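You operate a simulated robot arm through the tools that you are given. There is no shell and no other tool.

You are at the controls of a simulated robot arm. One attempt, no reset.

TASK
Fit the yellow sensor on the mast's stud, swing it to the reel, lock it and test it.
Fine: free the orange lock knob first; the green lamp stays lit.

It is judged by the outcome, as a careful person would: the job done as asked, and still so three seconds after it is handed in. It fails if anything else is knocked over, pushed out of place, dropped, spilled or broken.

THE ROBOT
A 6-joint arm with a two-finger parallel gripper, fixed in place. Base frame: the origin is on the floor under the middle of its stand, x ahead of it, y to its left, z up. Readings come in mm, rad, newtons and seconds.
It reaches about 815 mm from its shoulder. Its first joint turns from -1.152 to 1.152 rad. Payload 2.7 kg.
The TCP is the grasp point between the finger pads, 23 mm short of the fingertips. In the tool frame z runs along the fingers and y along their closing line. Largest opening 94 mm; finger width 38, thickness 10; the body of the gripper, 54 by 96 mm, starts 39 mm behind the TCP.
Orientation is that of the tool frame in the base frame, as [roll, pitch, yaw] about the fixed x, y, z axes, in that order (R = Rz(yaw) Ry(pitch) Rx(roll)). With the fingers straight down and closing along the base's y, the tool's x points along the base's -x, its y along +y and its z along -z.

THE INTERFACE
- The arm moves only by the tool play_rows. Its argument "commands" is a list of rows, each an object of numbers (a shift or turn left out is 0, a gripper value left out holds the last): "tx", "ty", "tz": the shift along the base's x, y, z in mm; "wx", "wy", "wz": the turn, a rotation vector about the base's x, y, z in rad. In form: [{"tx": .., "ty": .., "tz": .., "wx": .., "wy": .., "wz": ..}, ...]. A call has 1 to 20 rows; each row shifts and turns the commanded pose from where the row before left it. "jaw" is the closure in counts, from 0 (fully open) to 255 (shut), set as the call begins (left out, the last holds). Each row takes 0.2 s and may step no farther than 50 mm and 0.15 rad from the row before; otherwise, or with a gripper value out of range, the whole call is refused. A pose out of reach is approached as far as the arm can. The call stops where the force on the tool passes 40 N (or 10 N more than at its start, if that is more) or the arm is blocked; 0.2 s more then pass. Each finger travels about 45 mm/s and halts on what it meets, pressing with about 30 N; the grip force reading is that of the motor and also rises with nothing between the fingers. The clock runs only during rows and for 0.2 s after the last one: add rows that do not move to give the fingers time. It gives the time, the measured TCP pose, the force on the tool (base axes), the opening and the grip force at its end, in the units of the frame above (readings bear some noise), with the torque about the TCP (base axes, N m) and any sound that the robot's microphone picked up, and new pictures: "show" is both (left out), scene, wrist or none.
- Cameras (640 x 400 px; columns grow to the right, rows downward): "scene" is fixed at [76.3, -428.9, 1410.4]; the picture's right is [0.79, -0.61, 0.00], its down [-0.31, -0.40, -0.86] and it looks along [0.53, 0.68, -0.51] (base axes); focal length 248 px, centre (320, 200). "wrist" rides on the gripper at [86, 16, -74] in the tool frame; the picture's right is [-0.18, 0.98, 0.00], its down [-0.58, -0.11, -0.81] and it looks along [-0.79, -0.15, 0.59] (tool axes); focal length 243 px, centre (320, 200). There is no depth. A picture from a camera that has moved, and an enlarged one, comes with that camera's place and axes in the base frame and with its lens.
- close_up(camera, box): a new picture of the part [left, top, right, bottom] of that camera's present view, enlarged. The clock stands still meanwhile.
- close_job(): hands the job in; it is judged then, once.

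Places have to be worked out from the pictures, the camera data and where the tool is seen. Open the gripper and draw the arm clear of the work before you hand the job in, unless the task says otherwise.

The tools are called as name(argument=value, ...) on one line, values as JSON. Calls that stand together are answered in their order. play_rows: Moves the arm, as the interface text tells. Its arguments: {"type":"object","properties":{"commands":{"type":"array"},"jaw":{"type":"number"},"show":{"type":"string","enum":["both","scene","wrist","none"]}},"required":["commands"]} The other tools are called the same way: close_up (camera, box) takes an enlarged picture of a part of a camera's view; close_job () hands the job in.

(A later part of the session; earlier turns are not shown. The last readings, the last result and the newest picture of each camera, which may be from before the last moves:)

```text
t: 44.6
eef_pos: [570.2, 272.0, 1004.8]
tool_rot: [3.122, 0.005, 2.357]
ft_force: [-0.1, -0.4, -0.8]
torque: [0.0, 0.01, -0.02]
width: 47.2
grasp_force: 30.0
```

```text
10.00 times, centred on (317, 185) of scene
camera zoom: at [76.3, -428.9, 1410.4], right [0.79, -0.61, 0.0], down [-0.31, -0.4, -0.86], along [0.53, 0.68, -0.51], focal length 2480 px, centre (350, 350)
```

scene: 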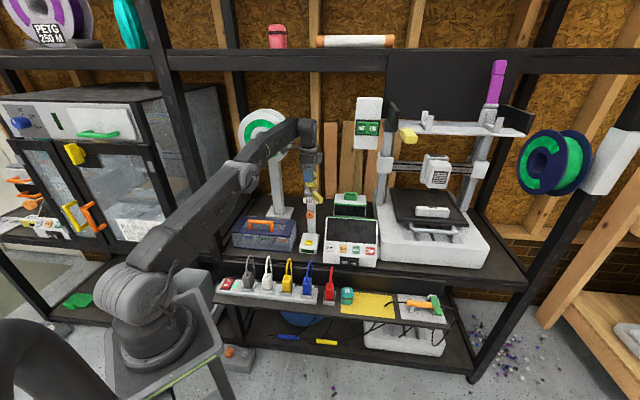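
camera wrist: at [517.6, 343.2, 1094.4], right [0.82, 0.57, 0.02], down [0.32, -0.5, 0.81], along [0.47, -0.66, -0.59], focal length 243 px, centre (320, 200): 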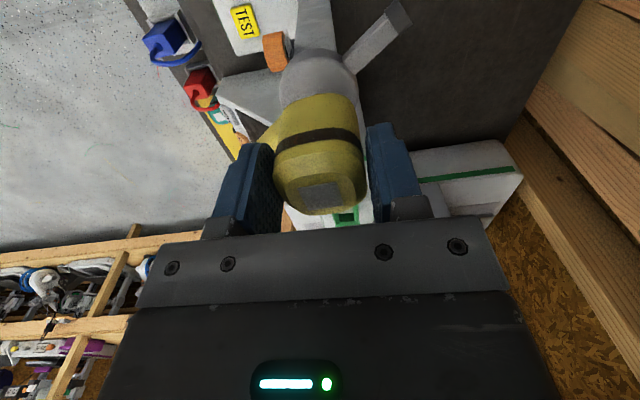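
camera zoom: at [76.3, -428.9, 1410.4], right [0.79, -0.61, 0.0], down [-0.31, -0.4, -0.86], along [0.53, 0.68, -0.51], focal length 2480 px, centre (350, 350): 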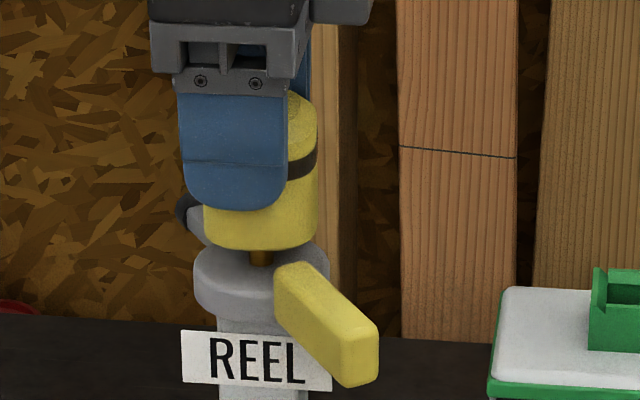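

No resistance and the bottom is now below pin-tip height, so the pin is entering the socket. Continuing down with checks.

play_rows(commands=[{"tz": -2}, {"tz": -2}, {"tz": -2}, {"tz": -2}, {"tz": -2}, {"tz": 0}], show="none")

close_up(camera="scene", box=[297, 165, 337, 205])

```text
t: 46.0
eef_pos: [569.7, 272.7, 995.5]
tool_rot: [3.124, 0.006, 2.359]
ft_force: [-0.1, 0.6, -0.5]
torque: [0.02, 0.05, 0.01]
width: 47.1
grasp_force: 29.8
```

```text
10.00 times, centred on (317, 185) of scene
camera zoom: at [76.3, -428.9, 1410.4], right [0.79, -0.61, 0.0], down [-0.31, -0.4, -0.86], along [0.53, 0.68, -0.51], focal length 2480 px, centre (350, 350)
```

zoom: 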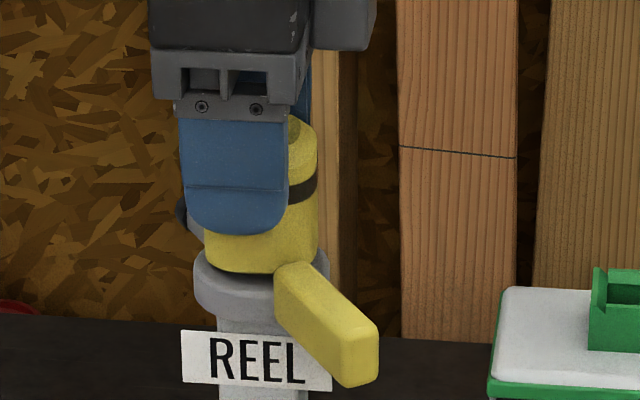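

About 6 mm to go. I'll remove the tiny tilt now (reach allows it here), compensating so the bottom stays put, and keep lowering until the sensor seats.

play_rows(commands=[{"tx": 0.8, "ty": 0.4, "wx": -0.0085, "wy": 0.0181}, {"tz": -1.5}, {"tz": -1.5}, {"tz": -1}, {"tz": -1}, {"tz": 0}], show="none")

close_up(camera="scene", box=[297, 165, 337, 205])

```text
t: 47.4
eef_pos: [570.1, 271.6, 991.1]
tool_rot: [3.141, -0.003, 2.358]
ft_force: [-0.2, -0.5, 0.2]
torque: [-0.02, 0.02, -0.04]
width: 47.4
grasp_force: 29.4
```

```text
10.00 times, centred on (317, 185) of scene
camera zoom: at [76.3, -428.9, 1410.4], right [0.79, -0.61, 0.0], down [-0.31, -0.4, -0.86], along [0.53, 0.68, -0.51], focal length 2480 px, centre (350, 350)
```

zoom: 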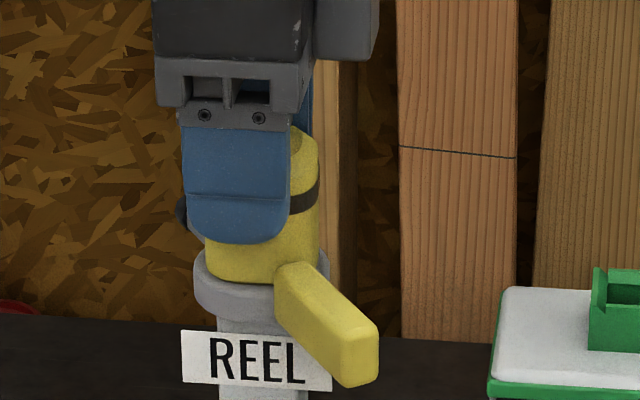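

Very close to seating. Inching down further until contact shows in the force.

play_rows(commands=[{"tz": -1}, {"tz": -1}, {"tz": -1}, {"tz": 0}], show="none")

close_up(camera="scene", box=[297, 165, 337, 205])

```text
t: 48.4
eef_pos: [570.4, 271.8, 989.8]
tool_rot: [3.135, -0.001, 2.357]
ft_force: [-2.8, 1.0, 24.0]
torque: [-0.14, 0.27, -0.05]
width: 47.0
grasp_force: 30.2
```

```text
10.00 times, centred on (317, 185) of scene
camera zoom: at [75.8, -429.1, 1410.4], right [0.79, -0.61, 0.0], down [-0.31, -0.4, -0.86], along [0.53, 0.68, -0.51], focal length 2480 px, centre (350, 350)
```

zoom: 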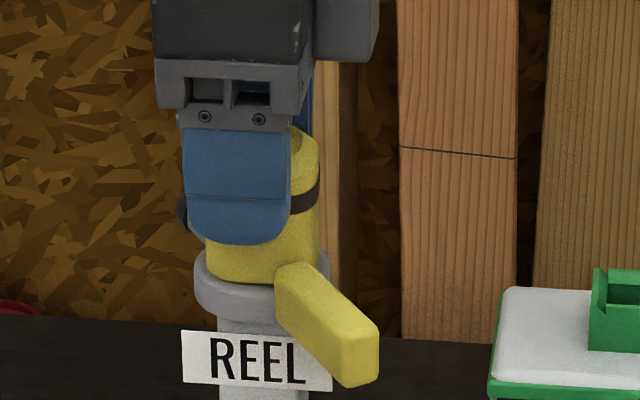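

Upward force jumped to 24 N at TCP z = 989.8, matching the bottom meeting the hub top. I'll inspect the contact line more closely before letting go.

close_up(camera="scene", box=[305, 183, 327, 203])

close_up(camera="wrist", box=[220, 40, 420, 220])

```text
16.00 times, centred on (316, 193) of scene
camera zoom: at [75.8, -429.1, 1410.4], right [0.79, -0.61, 0.0], down [-0.31, -0.4, -0.86], along [0.53, 0.68, -0.51], focal length 3968 px, centre (384, 312)
```

zoom: 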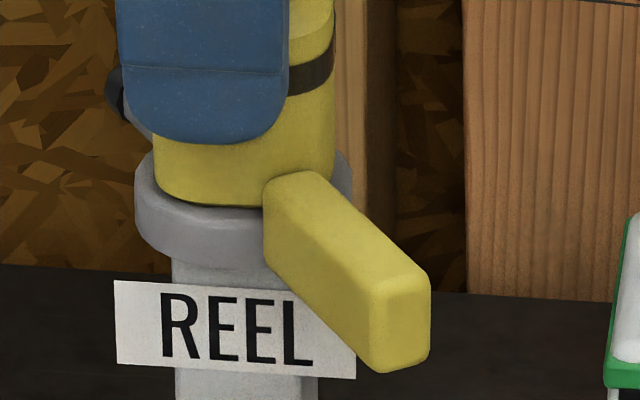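

```text
2.22 times, centred on (320, 130) of wrist
camera zoom: at [519.7, 344.0, 1065.4], right [0.82, 0.57, 0.01], down [0.33, -0.49, 0.81], along [0.46, -0.66, -0.59], focal length 539 px, centre (320, 356)
```

zoom: 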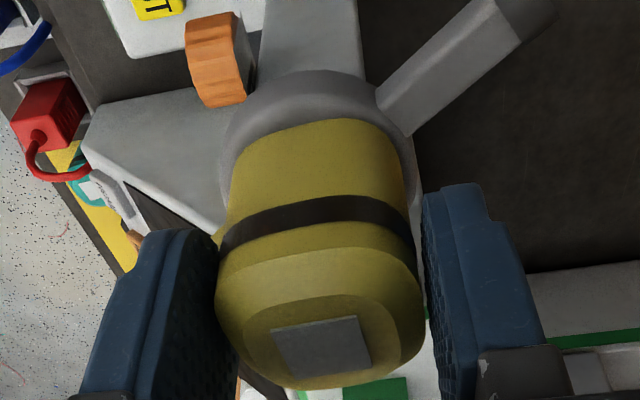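

The sensor sits flush on the hub. I'll open the jaws to ~80 mm to release it, then check it stays put.

play_rows(commands=[{"tz": 0}, {"tz": 0}, {"tz": 0}], jaw=38, show="none")

close_up(camera="scene", box=[301, 175, 331, 205])

close_up(camera="wrist", box=[200, 40, 440, 220])

```text
t: 49.2
eef_pos: [570.7, 270.6, 987.7]
tool_rot: [-3.141, -0.002, 2.359]
ft_force: [-0.3, 0.5, -0.7]
torque: [0.0, -0.02, 0.02]
width: 80.0
grasp_force: 0.1
```

```text
13.33 times, centred on (316, 190) of scene
camera zoom: at [76.3, -428.9, 1410.4], right [0.79, -0.61, 0.0], down [-0.31, -0.4, -0.86], along [0.53, 0.68, -0.51], focal length 3306 px, centre (373, 333)
```

zoom: 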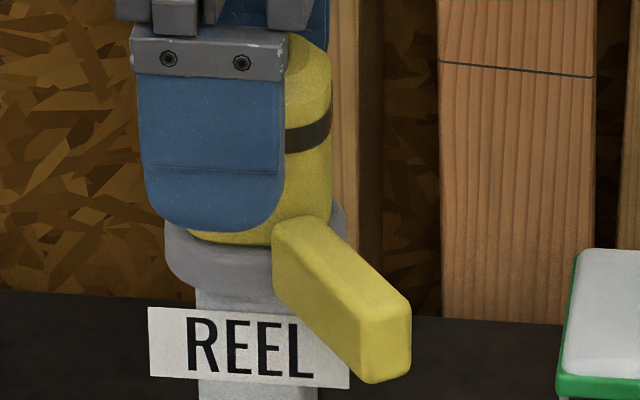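

```text
2.22 times, centred on (320, 130) of wrist
camera zoom: at [519.9, 344.1, 1062.1], right [0.82, 0.57, 0.0], down [0.34, -0.49, 0.81], along [0.46, -0.66, -0.59], focal length 539 px, centre (320, 356)
```

zoom: 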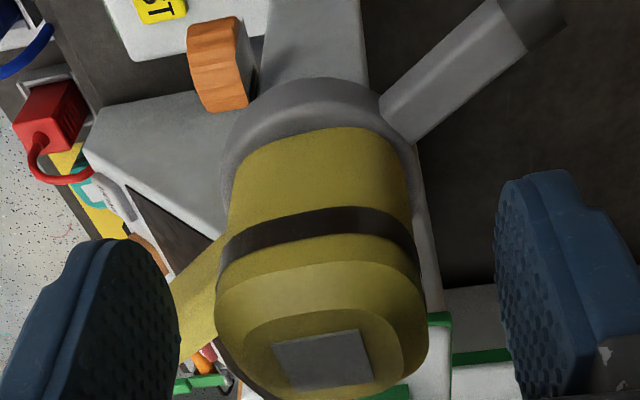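

The sensor stays seated on its own. I'll rise clear of it (moving slightly inward, since reach is tight), then yaw the tool so the jaws can take the yellow handle, with the camera on the outward side.

play_rows(commands=[{"tz": 10}, {"tx": -2, "ty": -1, "tz": 9}, {"tx": -3, "ty": -1.5, "tz": 10}, {"tx": -4, "ty": -2, "tz": 12}, {"tx": -6, "ty": -3, "tz": 14}, {"tx": -8, "ty": -6, "tz": 16}])

close_up(camera="wrist", box=[200, 0, 440, 180])

close_up(camera="scene", box=[295, 165, 335, 205])

```text
t: 50.6
eef_pos: [546.2, 258.9, 1059.3]
tool_rot: [3.141, -0.002, 2.358]
ft_force: [0.1, -0.4, 0.2]
torque: [-0.03, 0.0, 0.0]
width: 80.1
grasp_force: 0.1
camera wrist: at [496.6, 330.9, 1134.0], right [0.82, 0.57, 0.0], down [0.34, -0.49, 0.81], along [0.46, -0.66, -0.59], focal length 243 px, centre (320, 200)
```

scene: 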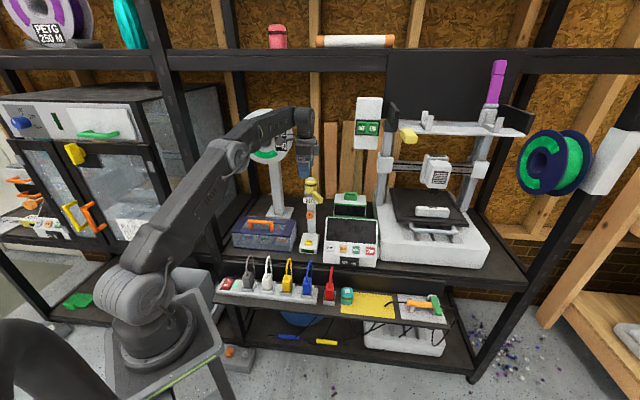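
wrist: 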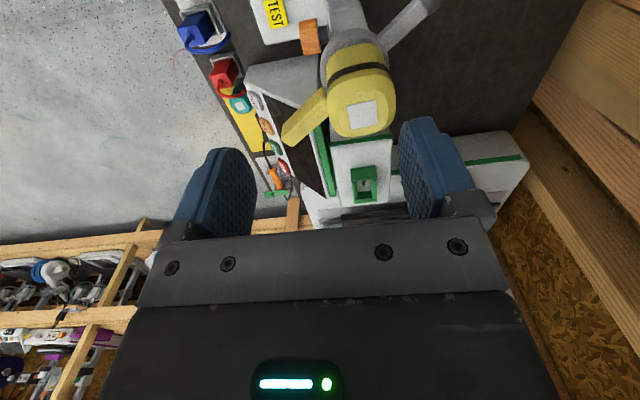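

```text
2.22 times, centred on (320, 90) of wrist
camera zoom: at [496.6, 330.9, 1134.0], right [0.82, 0.57, 0.0], down [0.34, -0.49, 0.81], along [0.46, -0.66, -0.59], focal length 539 px, centre (320, 444)
```

zoom: 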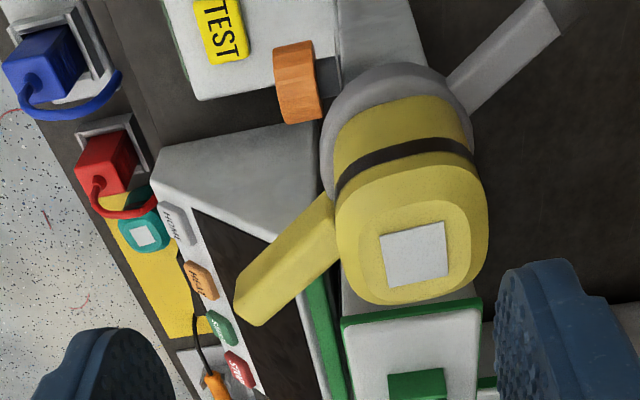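

```text
10.00 times, centred on (315, 185) of scene
camera zoom: at [76.3, -428.9, 1410.4], right [0.79, -0.61, 0.0], down [-0.31, -0.4, -0.86], along [0.53, 0.68, -0.51], focal length 2480 px, centre (370, 350)
```

zoom: 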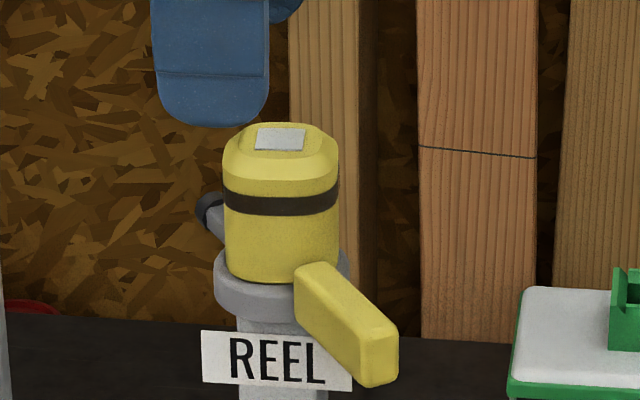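

The sensor sits upright on the head. Let me look closely at the rod tip and handle for any index marks before swinging.

close_up(camera="wrist", box=[340, 0, 460, 90])

close_up(camera="scene", box=[303, 180, 327, 204])

close_up(camera="scene", box=[235, 100, 335, 220])

```text
4.44 times, centred on (400, 45) of wrist
camera zoom: at [496.6, 330.9, 1134.0], right [0.82, 0.57, 0.0], down [0.34, -0.49, 0.81], along [0.46, -0.66, -0.59], focal length 1078 px, centre (-36, 889)
```

zoom: 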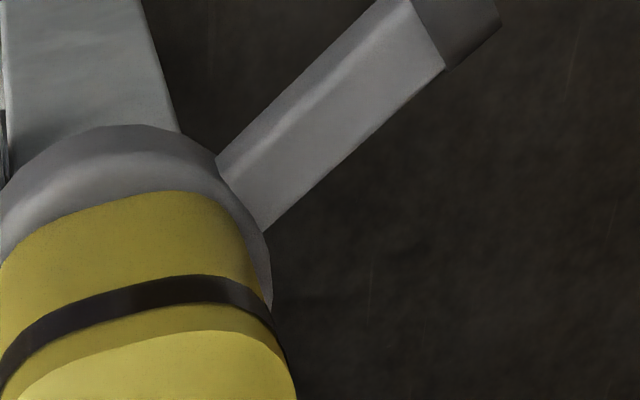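

```text
16.00 times, centred on (315, 192) of scene
camera zoom: at [76.3, -428.9, 1410.4], right [0.79, -0.61, 0.0], down [-0.31, -0.4, -0.86], along [0.53, 0.68, -0.51], focal length 3968 px, centre (400, 328)
```

zoom: 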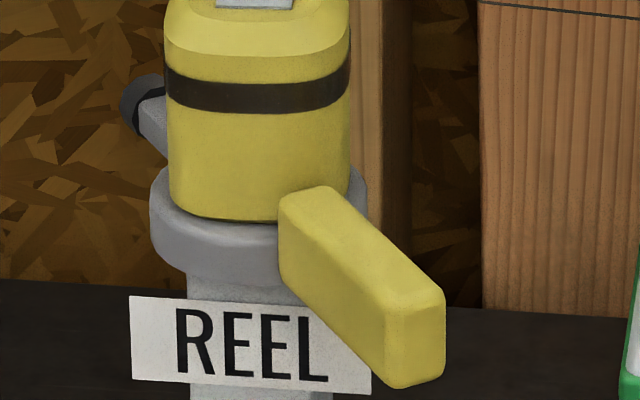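

```text
3.33 times, centred on (285, 160) of scene
camera zoom: at [76.3, -428.9, 1410.4], right [0.79, -0.61, 0.0], down [-0.31, -0.4, -0.86], along [0.53, 0.68, -0.51], focal length 827 px, centre (437, 333)
```

zoom: 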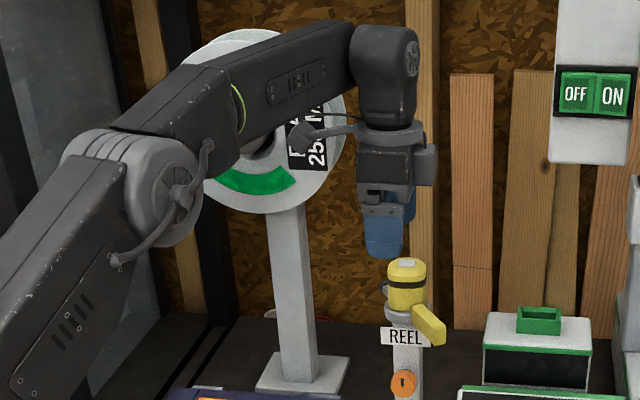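

No extra index marks visible; the dark-tipped rod is the head's pointer and the yellow block its grip. I'll yaw the tool to line up with the handle and move above it.

play_rows(commands=[{"tx": 1, "ty": -4, "tz": -1, "wz": 0.1461}, {"tx": 1, "ty": -4, "tz": -1, "wz": 0.1461}, {"tx": 1, "ty": -4, "tz": -1, "wz": 0.1461}, {"tx": 1, "ty": -4, "tz": -1, "wz": 0.1461}, {"tx": 1, "ty": -4, "tz": -1, "wz": 0.1461}, {"tx": 1, "ty": -4, "tz": -1, "wz": 0.1461}, {"tx": 1, "ty": -4, "tz": -1, "wz": 0.1461}, {"tx": 1, "ty": -4, "tz": -1, "wz": 0.1461}, {"tx": 1, "ty": -4, "tz": -1, "wz": 0.1461}, {"tx": 1, "ty": -4, "tz": -1, "wz": 0.1461}, {"tx": 1, "ty": -4, "tz": -1, "wz": 0.1461}, {"tx": 1, "ty": -4, "tz": -1, "wz": 0.1461}, {"tx": 1, "ty": -4, "tz": -1, "wz": 0.1461}, {"tx": 1, "ty": -4, "tz": -1, "wz": 0.1461}, {"tx": 1, "ty": 0, "tz": -1, "wz": 0.1461}], jaw=122)

close_up(camera="wrist", box=[220, 20, 420, 200])

close_up(camera="scene", box=[290, 155, 350, 215])

```text
t: 53.8
eef_pos: [562.6, 202.7, 1044.8]
tool_rot: [3.14, -0.003, -1.732]
ft_force: [0.1, 0.3, 0.9]
torque: [0.01, -0.03, 0.02]
width: 49.3
grasp_force: 0.2
camera wrist: at [532.3, 119.9, 1118.7], right [-0.94, 0.34, 0.0], down [0.2, 0.56, 0.8], along [0.27, 0.76, -0.59], focal length 243 px, centre (320, 200)
```

scene: 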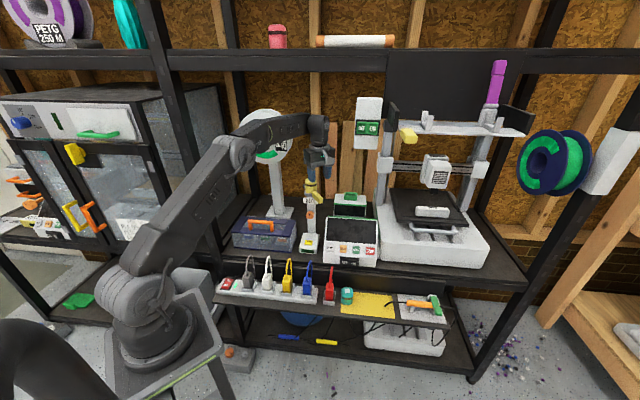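
wrist: 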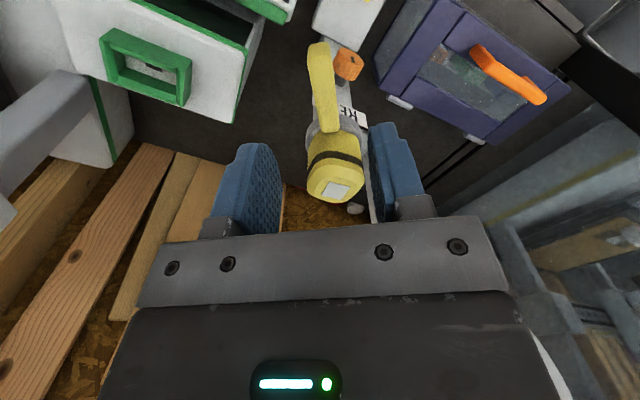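

```text
2.22 times, centred on (320, 110) of wrist
camera zoom: at [532.3, 119.9, 1118.7], right [-0.94, 0.34, 0.0], down [0.2, 0.56, 0.8], along [0.27, 0.76, -0.59], focal length 539 px, centre (320, 400)
```

zoom: 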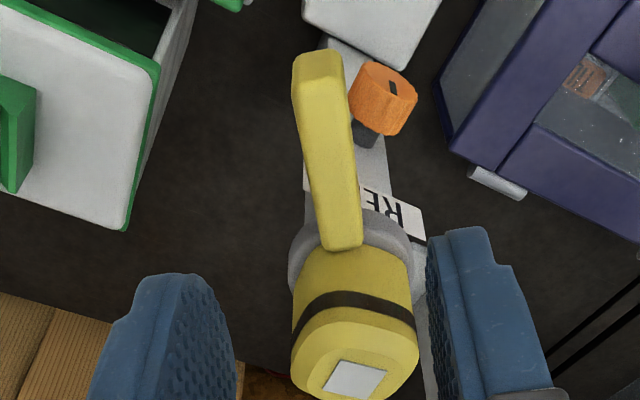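

```text
6.67 times, centred on (320, 185) of scene
camera zoom: at [76.3, -428.9, 1410.4], right [0.79, -0.61, 0.0], down [-0.31, -0.4, -0.86], along [0.53, 0.68, -0.51], focal length 1653 px, centre (320, 300)
```

zoom: 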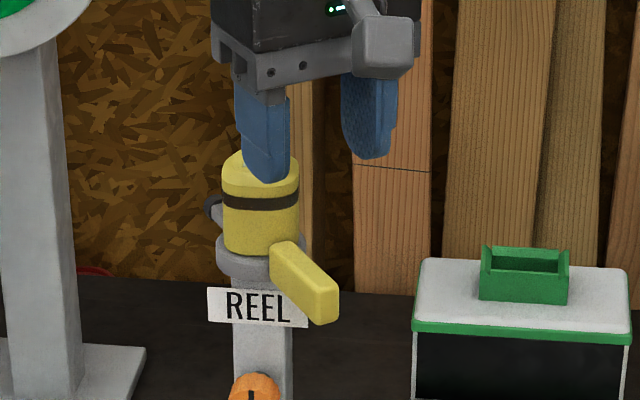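

The handle lies along the tool's x-axis, about 2.6 mm off-centre with its top at z ≈ 956. I'll centre on it near its outer half and descend so the pads straddle it.

play_rows(commands=[{"tx": -3.3, "ty": -3.5, "tz": -20, "wz": -0.02}, {"tz": -25}, {"tz": -25}, {"tz": -15}])

close_up(camera="wrist", box=[220, 60, 420, 240])

close_up(camera="scene", box=[295, 165, 345, 215])

```text
t: 54.8
eef_pos: [559.5, 199.5, 959.4]
tool_rot: [3.139, -0.002, -1.755]
ft_force: [0.3, -0.4, -1.0]
torque: [0.0, 0.01, 0.01]
width: 48.9
grasp_force: 0.0
camera wrist: at [527.2, 116.8, 1033.4], right [-0.93, 0.36, 0.0], down [0.21, 0.55, 0.8], along [0.29, 0.75, -0.59], focal length 243 px, centre (320, 200)
```

scene: 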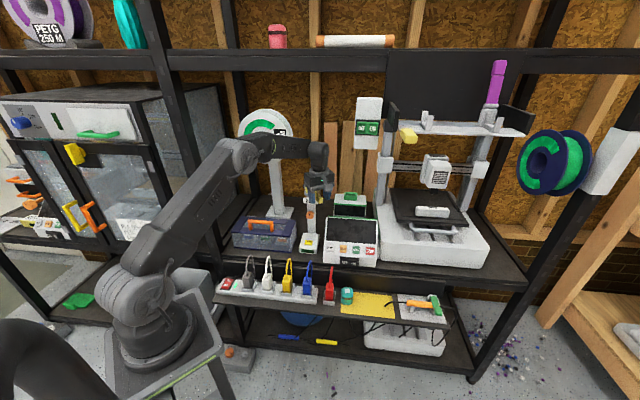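
wrist: 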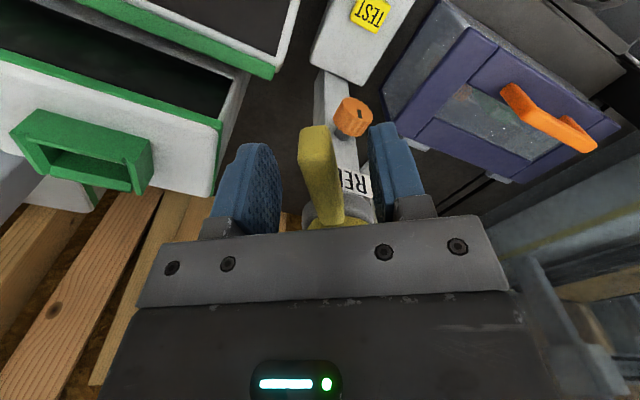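

```text
2.22 times, centred on (320, 150) of wrist
camera zoom: at [527.2, 116.8, 1033.4], right [-0.93, 0.36, 0.0], down [0.21, 0.55, 0.8], along [0.29, 0.75, -0.59], focal length 539 px, centre (320, 311)
```

zoom: 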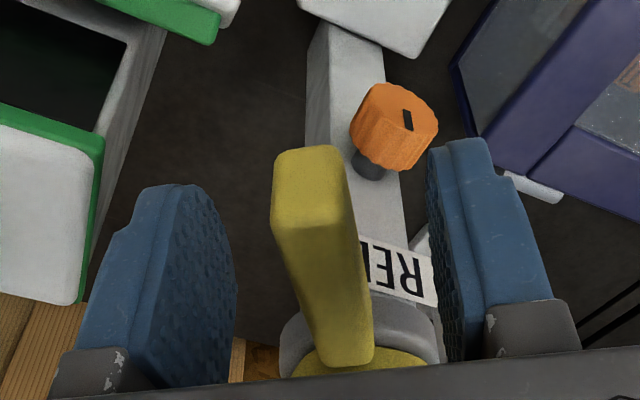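

```text
8.00 times, centred on (320, 190) of scene
camera zoom: at [76.3, -428.9, 1410.4], right [0.79, -0.61, 0.0], down [-0.31, -0.4, -0.86], along [0.53, 0.68, -0.51], focal length 1984 px, centre (320, 280)
```

zoom: 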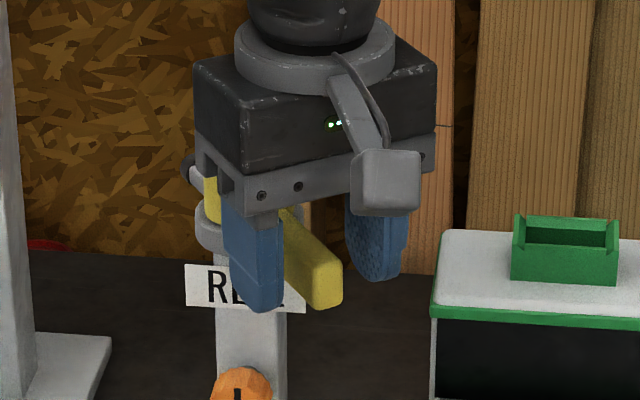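

The handle is centred between the pads. Lowering 14 mm more and closing on it.

play_rows(commands=[{"tz": -7}, {"tz": -7}, {"tz": 0}], show="none")

play_rows(commands=[{"tz": 0}, {"tz": 0}, {"tz": 0}, {"tz": 0}], jaw=230, show="wrist")

close_up(camera="scene", box=[295, 165, 345, 215])

```text
t: 55.6
eef_pos: [559.4, 199.7, 945.1]
tool_rot: [3.142, -0.002, -1.754]
ft_force: [-0.9, 0.7, -0.1]
torque: [0.0, 0.02, -0.02]
width: 49.4
grasp_force: 0.1
```

```text
t: 56.6
eef_pos: [559.6, 199.0, 945.1]
tool_rot: [3.141, -0.003, -1.757]
ft_force: [3.0, 0.1, -1.9]
torque: [-0.13, -0.07, -0.24]
width: 16.0
grasp_force: 44.9
camera wrist: at [527.1, 117.1, 1020.1], right [-0.93, 0.36, 0.0], down [0.21, 0.55, 0.81], along [0.29, 0.75, -0.59], focal length 243 px, centre (320, 200)
```

wrist: 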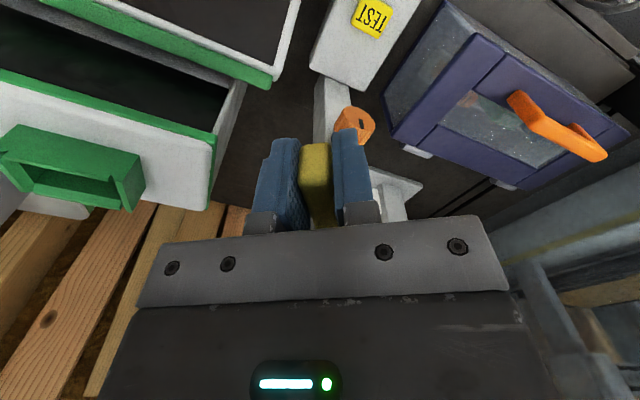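

```text
8.00 times, centred on (320, 190) of scene
camera zoom: at [76.4, -428.9, 1410.4], right [0.79, -0.61, 0.0], down [-0.31, -0.4, -0.86], along [0.53, 0.68, -0.51], focal length 1984 px, centre (320, 280)
```

zoom: 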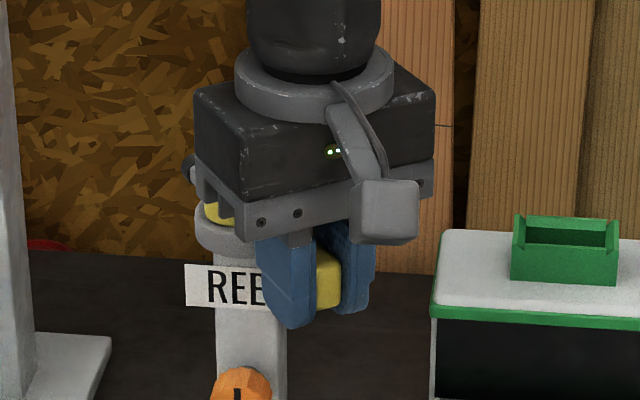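

The handle is gripped (16 mm). I'll make a small trial swing counter-clockwise (toward the reel) about the hub centre to check it is free.

play_rows(commands=[{"tx": 3.55, "ty": -0.59, "wz": 0.05}, {"tx": 3.58, "ty": -0.41, "wz": 0.05}, {"tx": 0}], show="none")

close_up(camera="scene", box=[295, 165, 345, 215])

```text
t: 57.3
eef_pos: [561.7, 199.6, 944.1]
tool_rot: [3.124, -0.004, -1.661]
ft_force: [-20.3, -2.6, 6.5]
torque: [-0.08, -0.65, -1.34]
width: 18.3
grasp_force: 45.3
stopped in row 3: the force on the tool passed its limit at 42 N (the readings are from after the stop); the commanded pose is now the measured one
```

```text
8.00 times, centred on (320, 190) of scene
camera zoom: at [75.6, -429.0, 1410.4], right [0.79, -0.61, 0.0], down [-0.31, -0.4, -0.86], along [0.53, 0.68, -0.51], focal length 1984 px, centre (320, 280)
```

zoom: 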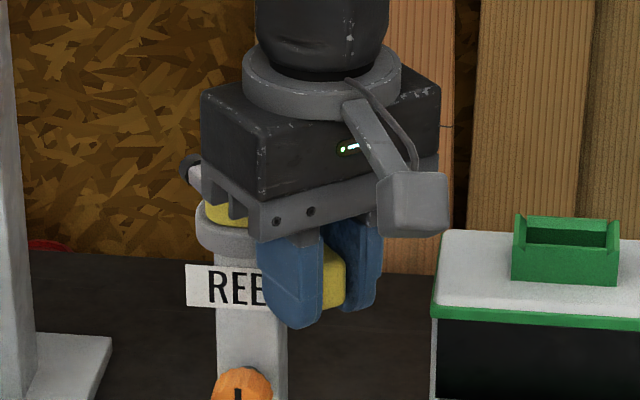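

The head resists counter-clockwise (over 40 N, no motion), so it's either at a stop or still held. I'll undo that strain and try a small clockwise swing instead.

play_rows(commands=[{"tx": -1.1, "ty": 0, "tz": 0.5, "wz": -0.048}, {"tx": -1.1, "ty": -0.2, "tz": 0.5, "wz": -0.048}, {"tx": 0}], show="none")

play_rows(commands=[{"tx": -1.8, "ty": 0.35, "wz": -0.025}, {"tx": -1.8, "ty": 0.4, "wz": -0.025}, {"tx": 0}], show="none")

close_up(camera="scene", box=[295, 165, 345, 215])

```text
t: 58.1
eef_pos: [560.7, 199.4, 945.4]
tool_rot: [3.126, -0.003, -1.751]
ft_force: [-17.6, -5.7, -1.3]
torque: [0.43, -1.05, 1.21]
width: 16.3
grasp_force: 45.3
```

```text
t: 58.9
eef_pos: [557.4, 201.1, 944.8]
tool_rot: [3.128, -0.006, -1.803]
ft_force: [-17.6, -3.1, -7.6]
torque: [-0.07, -0.96, 1.19]
width: 16.1
grasp_force: 45.1
```

```text
8.00 times, centred on (320, 190) of scene
camera zoom: at [75.9, -428.9, 1410.4], right [0.79, -0.61, 0.0], down [-0.31, -0.4, -0.86], along [0.53, 0.68, -0.51], focal length 1984 px, centre (320, 280)
```

zoom: 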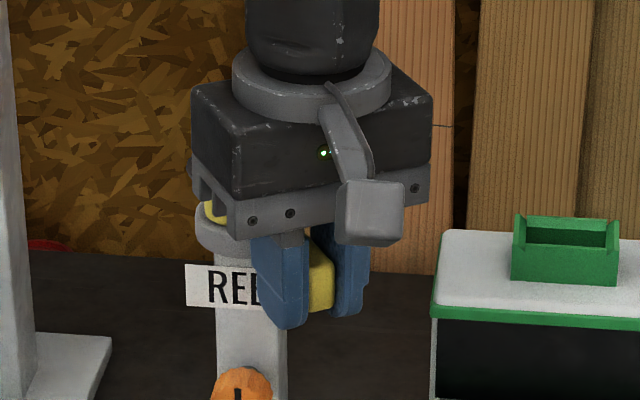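

Clockwise it moves with little resistance, though my grip has some built-up strain. I'll open the jaws to release it and look at where the handle is now.

play_rows(commands=[{"tx": 0}, {"tx": 0}, {"tx": 0}], jaw=150, show="wrist")

close_up(camera="wrist", box=[220, 60, 420, 240])

close_up(camera="scene", box=[295, 165, 345, 215])

```text
t: 59.7
eef_pos: [558.0, 199.7, 947.2]
tool_rot: [3.127, -0.004, -1.804]
ft_force: [0.0, 0.2, 0.2]
torque: [0.03, 0.0, 0.03]
width: 38.6
grasp_force: 0.0
camera wrist: at [522.3, 119.5, 1021.3], right [-0.91, 0.41, 0.01], down [0.25, 0.54, 0.8], along [0.32, 0.74, -0.6], focal length 243 px, centre (320, 200)
```

wrist: 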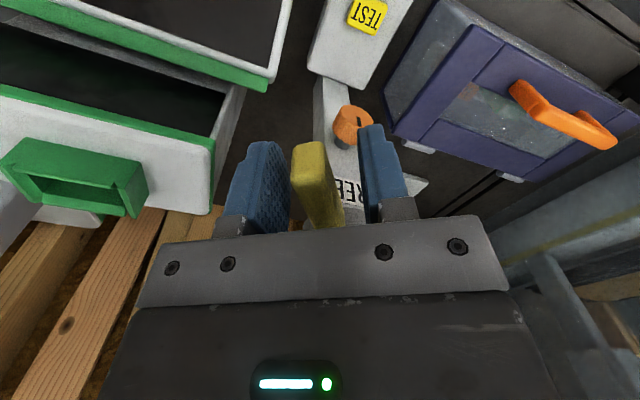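

```text
2.22 times, centred on (320, 150) of wrist
camera zoom: at [522.3, 119.5, 1021.3], right [-0.91, 0.41, 0.01], down [0.25, 0.54, 0.8], along [0.32, 0.74, -0.6], focal length 539 px, centre (320, 311)
```

zoom: 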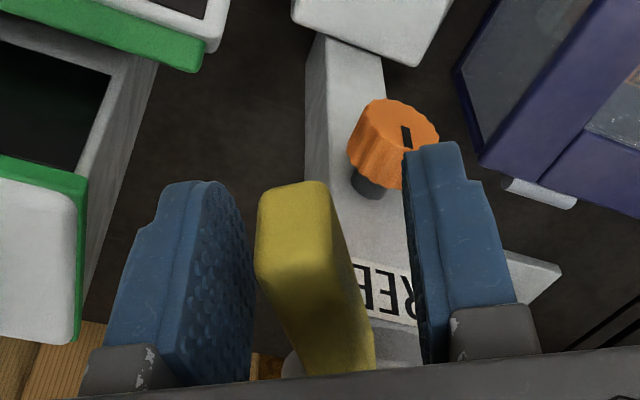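

```text
8.00 times, centred on (320, 190) of scene
camera zoom: at [76.3, -428.9, 1410.4], right [0.79, -0.61, 0.0], down [-0.31, -0.4, -0.86], along [0.53, 0.68, -0.51], focal length 1984 px, centre (320, 280)
```

zoom: 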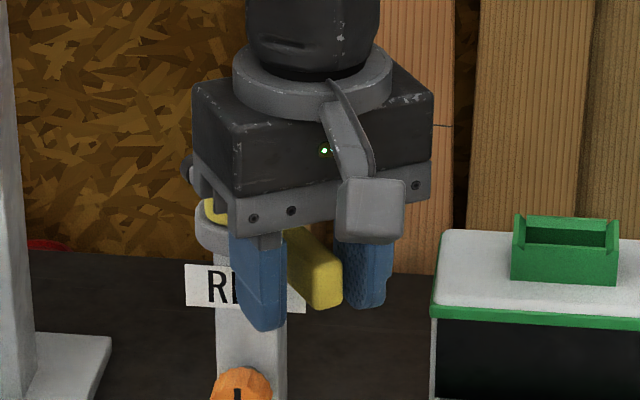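

Let me compare the handle's present angle with the earlier picture using the same crop.

close_up(camera="scene", box=[303, 180, 327, 204])

close_up(camera="scene", box=[300, 195, 330, 225])

```text
16.00 times, centred on (315, 192) of scene
camera zoom: at [76.3, -428.9, 1410.4], right [0.79, -0.61, 0.0], down [-0.31, -0.4, -0.86], along [0.53, 0.68, -0.51], focal length 3968 px, centre (400, 328)
```

zoom: 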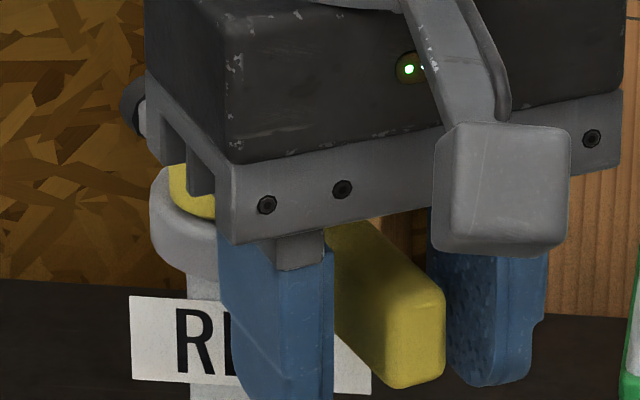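

```text
13.33 times, centred on (315, 210) of scene
camera zoom: at [76.3, -428.9, 1410.4], right [0.79, -0.61, 0.0], down [-0.31, -0.4, -0.86], along [0.53, 0.68, -0.51], focal length 3306 px, centre (387, 67)
```

zoom: 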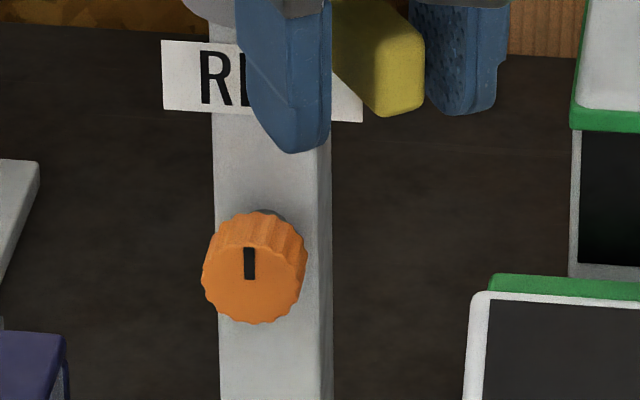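

The handle is exactly where it started, so the head sprang back or is still locked in at least one direction. I'll test clockwise properly: with open jaws, push the handle gently with one finger and watch the force.

play_rows(commands=[{"tx": -3.9, "ty": 0.8}, {"tx": -3.9, "ty": 0.8}, {"tx": -2, "ty": 0.4}, {"tx": -2, "ty": 0.4}, {"tx": -1.5, "ty": 0.3}, {"tx": 0}], show="none")

close_up(camera="scene", box=[303, 180, 327, 204])

```text
t: 61.1
eef_pos: [543.8, 202.3, 945.9]
tool_rot: [3.127, -0.005, -1.801]
ft_force: [0.7, 0.0, 0.1]
torque: [0.01, -0.03, -0.02]
width: 39.3
grasp_force: 0.9
```

```text
16.00 times, centred on (315, 192) of scene
camera zoom: at [76.3, -428.9, 1410.4], right [0.79, -0.61, 0.0], down [-0.31, -0.4, -0.86], along [0.53, 0.68, -0.51], focal length 3968 px, centre (400, 328)
```

zoom: 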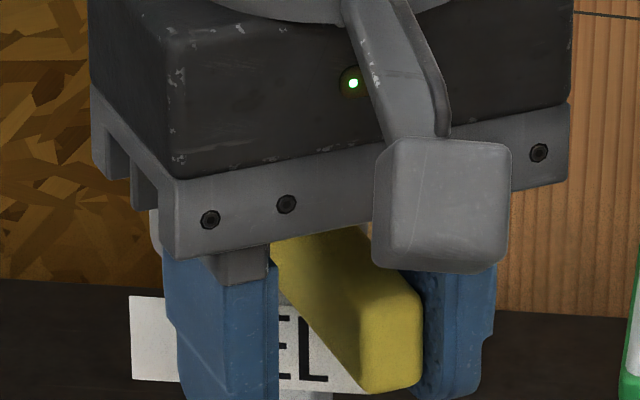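

The handle moved about 4° clockwise with under 1 N, so the head is free clockwise and was simply at its counter-clockwise stop. I'll back the finger off a few mm to see whether the head springs back or stays.

play_rows(commands=[{"tx": 3, "ty": -0.6}, {"tx": 2, "ty": -0.4}, {"tx": 0}], show="none")

close_up(camera="scene", box=[303, 180, 327, 204])

```text
t: 61.9
eef_pos: [548.6, 202.1, 946.3]
tool_rot: [3.129, -0.005, -1.803]
ft_force: [0.5, -0.7, 0.8]
torque: [0.04, -0.03, -0.01]
width: 39.0
grasp_force: 0.0
```

```text
16.00 times, centred on (315, 192) of scene
camera zoom: at [76.3, -428.9, 1410.4], right [0.79, -0.61, 0.0], down [-0.31, -0.4, -0.86], along [0.53, 0.68, -0.51], focal length 3968 px, centre (400, 328)
```

zoom: 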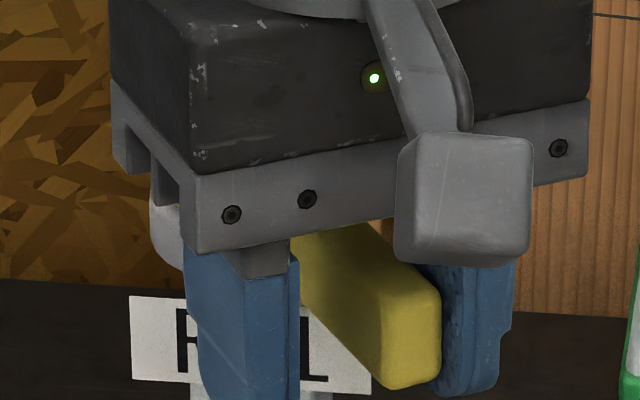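

The head follows back toward its stop, so it is lightly sprung or detented there; the only way to swing is clockwise, toward the REEL plate. I'll cage the handle loosely (24 mm opening) and swing it along the arc, listening for a detent.

play_rows(commands=[{"wz": -0.06}, {"wz": -0.053}, {"tx": 0}], jaw=190, show="none")

play_rows(commands=[{"tx": -3, "ty": 1.2, "wz": -0.044}, {"tx": -2.9, "ty": 1.3, "wz": -0.044}, {"tx": -2.8, "ty": 1.4, "wz": -0.044}, {"tx": -2.8, "ty": 1.5, "wz": -0.044}, {"tx": -2.7, "ty": 1.6, "wz": -0.044}, {"tx": 0}], show="wrist")

close_up(camera="scene", box=[297, 175, 333, 211])

```text
t: 62.7
eef_pos: [549.7, 201.6, 945.7]
tool_rot: [3.126, -0.003, -1.914]
ft_force: [1.0, 0.9, 1.0]
torque: [-0.02, -0.02, -0.02]
width: 23.8
grasp_force: 0.1
```

```text
t: 64.1
eef_pos: [534.2, 209.2, 945.3]
tool_rot: [3.129, -0.004, -2.138]
ft_force: [0.1, 0.2, 0.1]
torque: [0.01, 0.01, 0.0]
width: 24.1
grasp_force: 0.0
camera wrist: at [474.9, 143.9, 1020.7], right [-0.73, 0.68, 0.01], down [0.42, 0.43, 0.8], along [0.54, 0.59, -0.6], focal length 243 px, centre (320, 200)
```

wrist: 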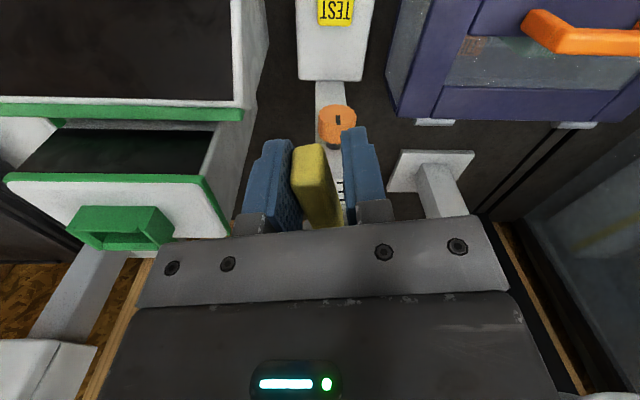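

```text
11.11 times, centred on (315, 193) of scene
camera zoom: at [76.3, -428.9, 1410.4], right [0.79, -0.61, 0.0], down [-0.31, -0.4, -0.86], along [0.53, 0.68, -0.51], focal length 2755 px, centre (376, 278)
```

zoom: 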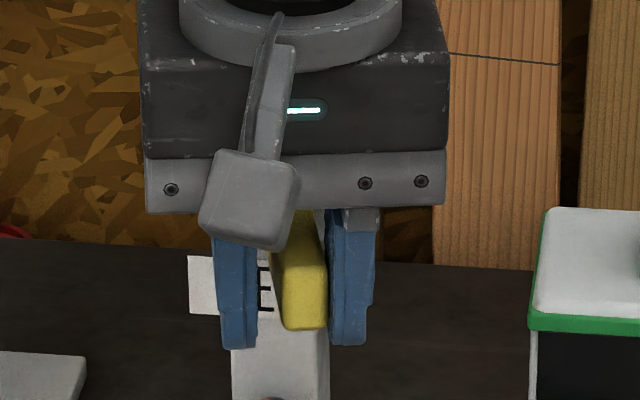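

Swinging easily with no measurable force. Continuing the arc until the handle nears the front (over the REEL plate).

play_rows(commands=[{"tx": -2.6, "ty": 1.75, "wz": -0.0436}, {"tx": -2.5, "ty": 1.85, "wz": -0.0436}, {"tx": -2.45, "ty": 1.95, "wz": -0.0436}, {"tx": -2.4, "ty": 2.1, "wz": -0.0436}, {"tx": -2.3, "ty": 2.15, "wz": -0.0436}, {"tx": 0}], show="wrist")

close_up(camera="wrist", box=[220, 60, 420, 240])

close_up(camera="scene", box=[297, 175, 333, 211])

```text
t: 65.5
eef_pos: [522.9, 218.8, 946.6]
tool_rot: [3.126, -0.004, -2.355]
ft_force: [-1.1, -0.2, 0.1]
torque: [0.04, 0.05, 0.03]
width: 24.1
grasp_force: 0.0
camera wrist: at [450.0, 168.0, 1021.0], right [-0.57, 0.82, 0.01], down [0.5, 0.33, 0.8], along [0.66, 0.46, -0.6], focal length 243 px, centre (320, 200)
```

wrist: 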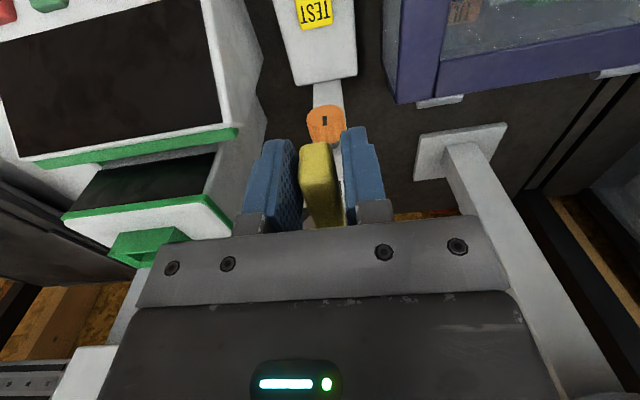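

```text
2.22 times, centred on (320, 150) of wrist
camera zoom: at [450.0, 168.0, 1021.0], right [-0.57, 0.82, 0.01], down [0.5, 0.33, 0.8], along [0.66, 0.46, -0.6], focal length 539 px, centre (320, 311)
```

zoom: 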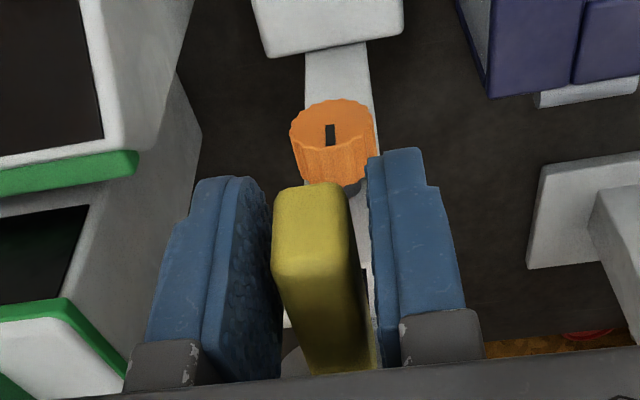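

```text
11.11 times, centred on (315, 193) of scene
camera zoom: at [76.3, -428.9, 1410.4], right [0.79, -0.61, 0.0], down [-0.31, -0.4, -0.86], along [0.53, 0.68, -0.51], focal length 2755 px, centre (376, 278)
```

zoom: 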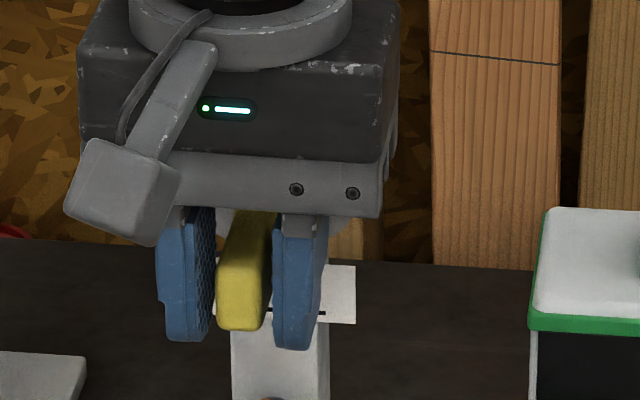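

No detent felt. I'll open the jaws to see whether the head stays here or drifts back.

play_rows(commands=[{"tx": 0}, {"tx": 0}, {"tx": 0}, {"tx": 0}], jaw=95, show="wrist")

close_up(camera="scene", box=[297, 175, 333, 211])

```text
t: 66.5
eef_pos: [523.3, 218.9, 946.4]
tool_rot: [3.127, -0.005, -2.354]
ft_force: [0.3, 0.2, 0.5]
torque: [0.0, 0.01, 0.02]
width: 59.1
grasp_force: 0.0
camera wrist: at [450.1, 167.8, 1021.0], right [-0.57, 0.82, 0.01], down [0.5, 0.33, 0.8], along [0.66, 0.46, -0.6], focal length 243 px, centre (320, 200)
```

wrist: 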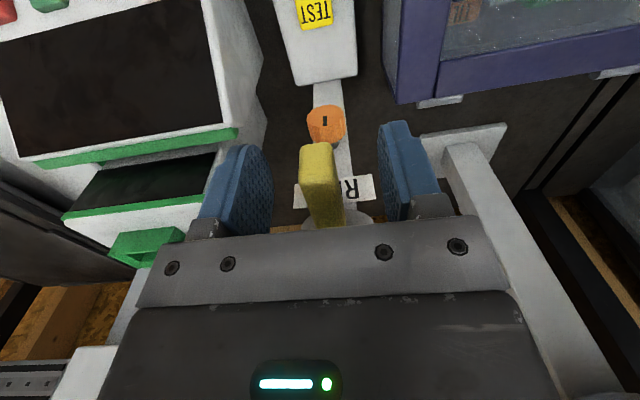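

```text
11.11 times, centred on (315, 193) of scene
camera zoom: at [76.3, -428.9, 1410.4], right [0.79, -0.61, 0.0], down [-0.31, -0.4, -0.86], along [0.53, 0.68, -0.51], focal length 2755 px, centre (376, 278)
```

zoom: 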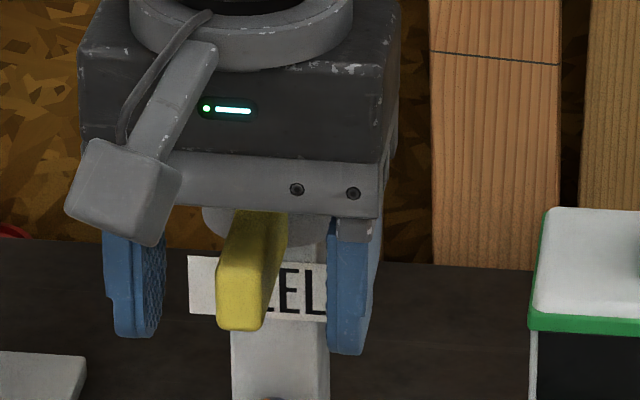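

The head stays put here, held by its own friction. Let me measure the handle's angle relative to the post front and the reel precisely.

close_up(camera="wrist", box=[220, 80, 420, 240])

close_up(camera="scene", box=[240, 100, 340, 220])

```text
2.50 times, centred on (320, 160) of wrist
camera zoom: at [450.1, 167.8, 1021.0], right [-0.57, 0.82, 0.01], down [0.5, 0.33, 0.8], along [0.66, 0.46, -0.6], focal length 606 px, centre (320, 300)
```

zoom: 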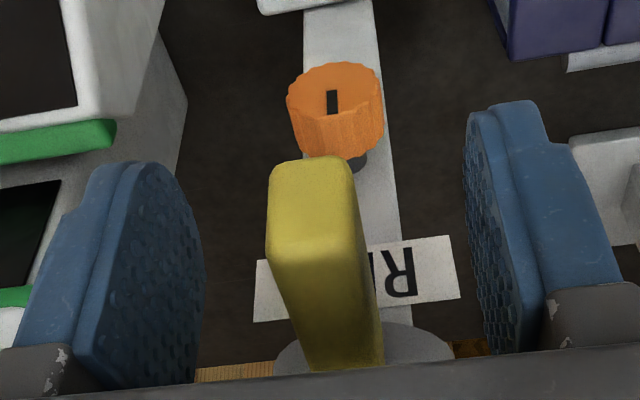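

```text
3.33 times, centred on (290, 160) of scene
camera zoom: at [76.3, -428.9, 1410.4], right [0.79, -0.61, 0.0], down [-0.31, -0.4, -0.86], along [0.53, 0.68, -0.51], focal length 827 px, centre (420, 333)
```

zoom: 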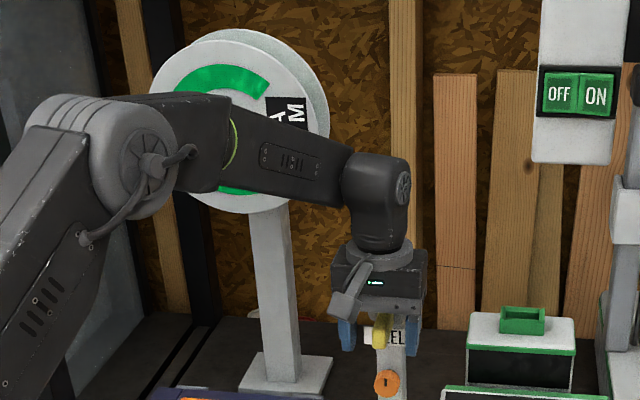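

The handle is now aligned with the post's front, directly over the REEL plate. To understand the travel, I'll gently probe a little further clockwise with a loose cage and watch for a stop.

play_rows(commands=[{"tx": 0}, {"tx": 0}, {"tx": -2.3, "ty": 2.4, "wz": -0.045}, {"tx": -2.2, "ty": 2.5, "wz": -0.045}, {"tx": -2.1, "ty": 2.6, "wz": -0.045}, {"tx": -2.0, "ty": 2.7, "wz": -0.045}, {"tx": 0}], jaw=174, show="none")

close_up(camera="scene", box=[297, 175, 333, 211])

close_up(camera="wrist", box=[220, 80, 420, 240])

```text
t: 68.1
eef_pos: [514.3, 228.9, 946.0]
tool_rot: [3.127, -0.004, -2.534]
ft_force: [0.8, -1.0, 0.0]
torque: [0.0, -0.01, 0.0]
width: 30.4
grasp_force: 0.1
```

```text
11.11 times, centred on (315, 193) of scene
camera zoom: at [76.3, -428.9, 1410.4], right [0.79, -0.61, 0.0], down [-0.31, -0.4, -0.86], along [0.53, 0.68, -0.51], focal length 2755 px, centre (376, 278)
```

zoom: 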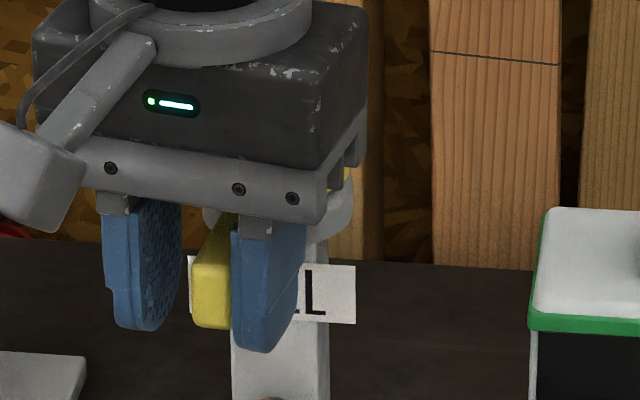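

```text
2.50 times, centred on (320, 160) of wrist
camera zoom: at [433.9, 191.7, 1021.0], right [-0.41, 0.91, 0.01], down [0.55, 0.23, 0.8], along [0.73, 0.33, -0.6], focal length 606 px, centre (320, 300)
```

zoom: 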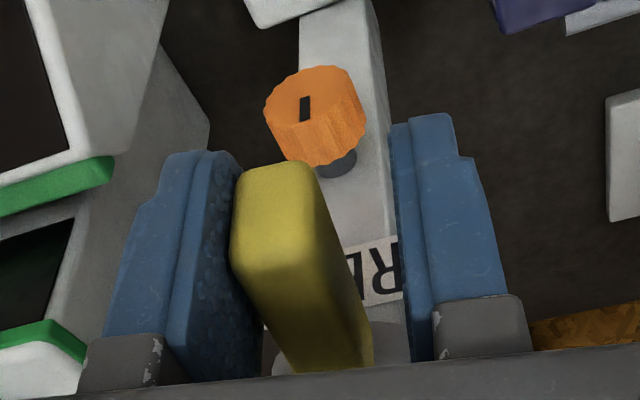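

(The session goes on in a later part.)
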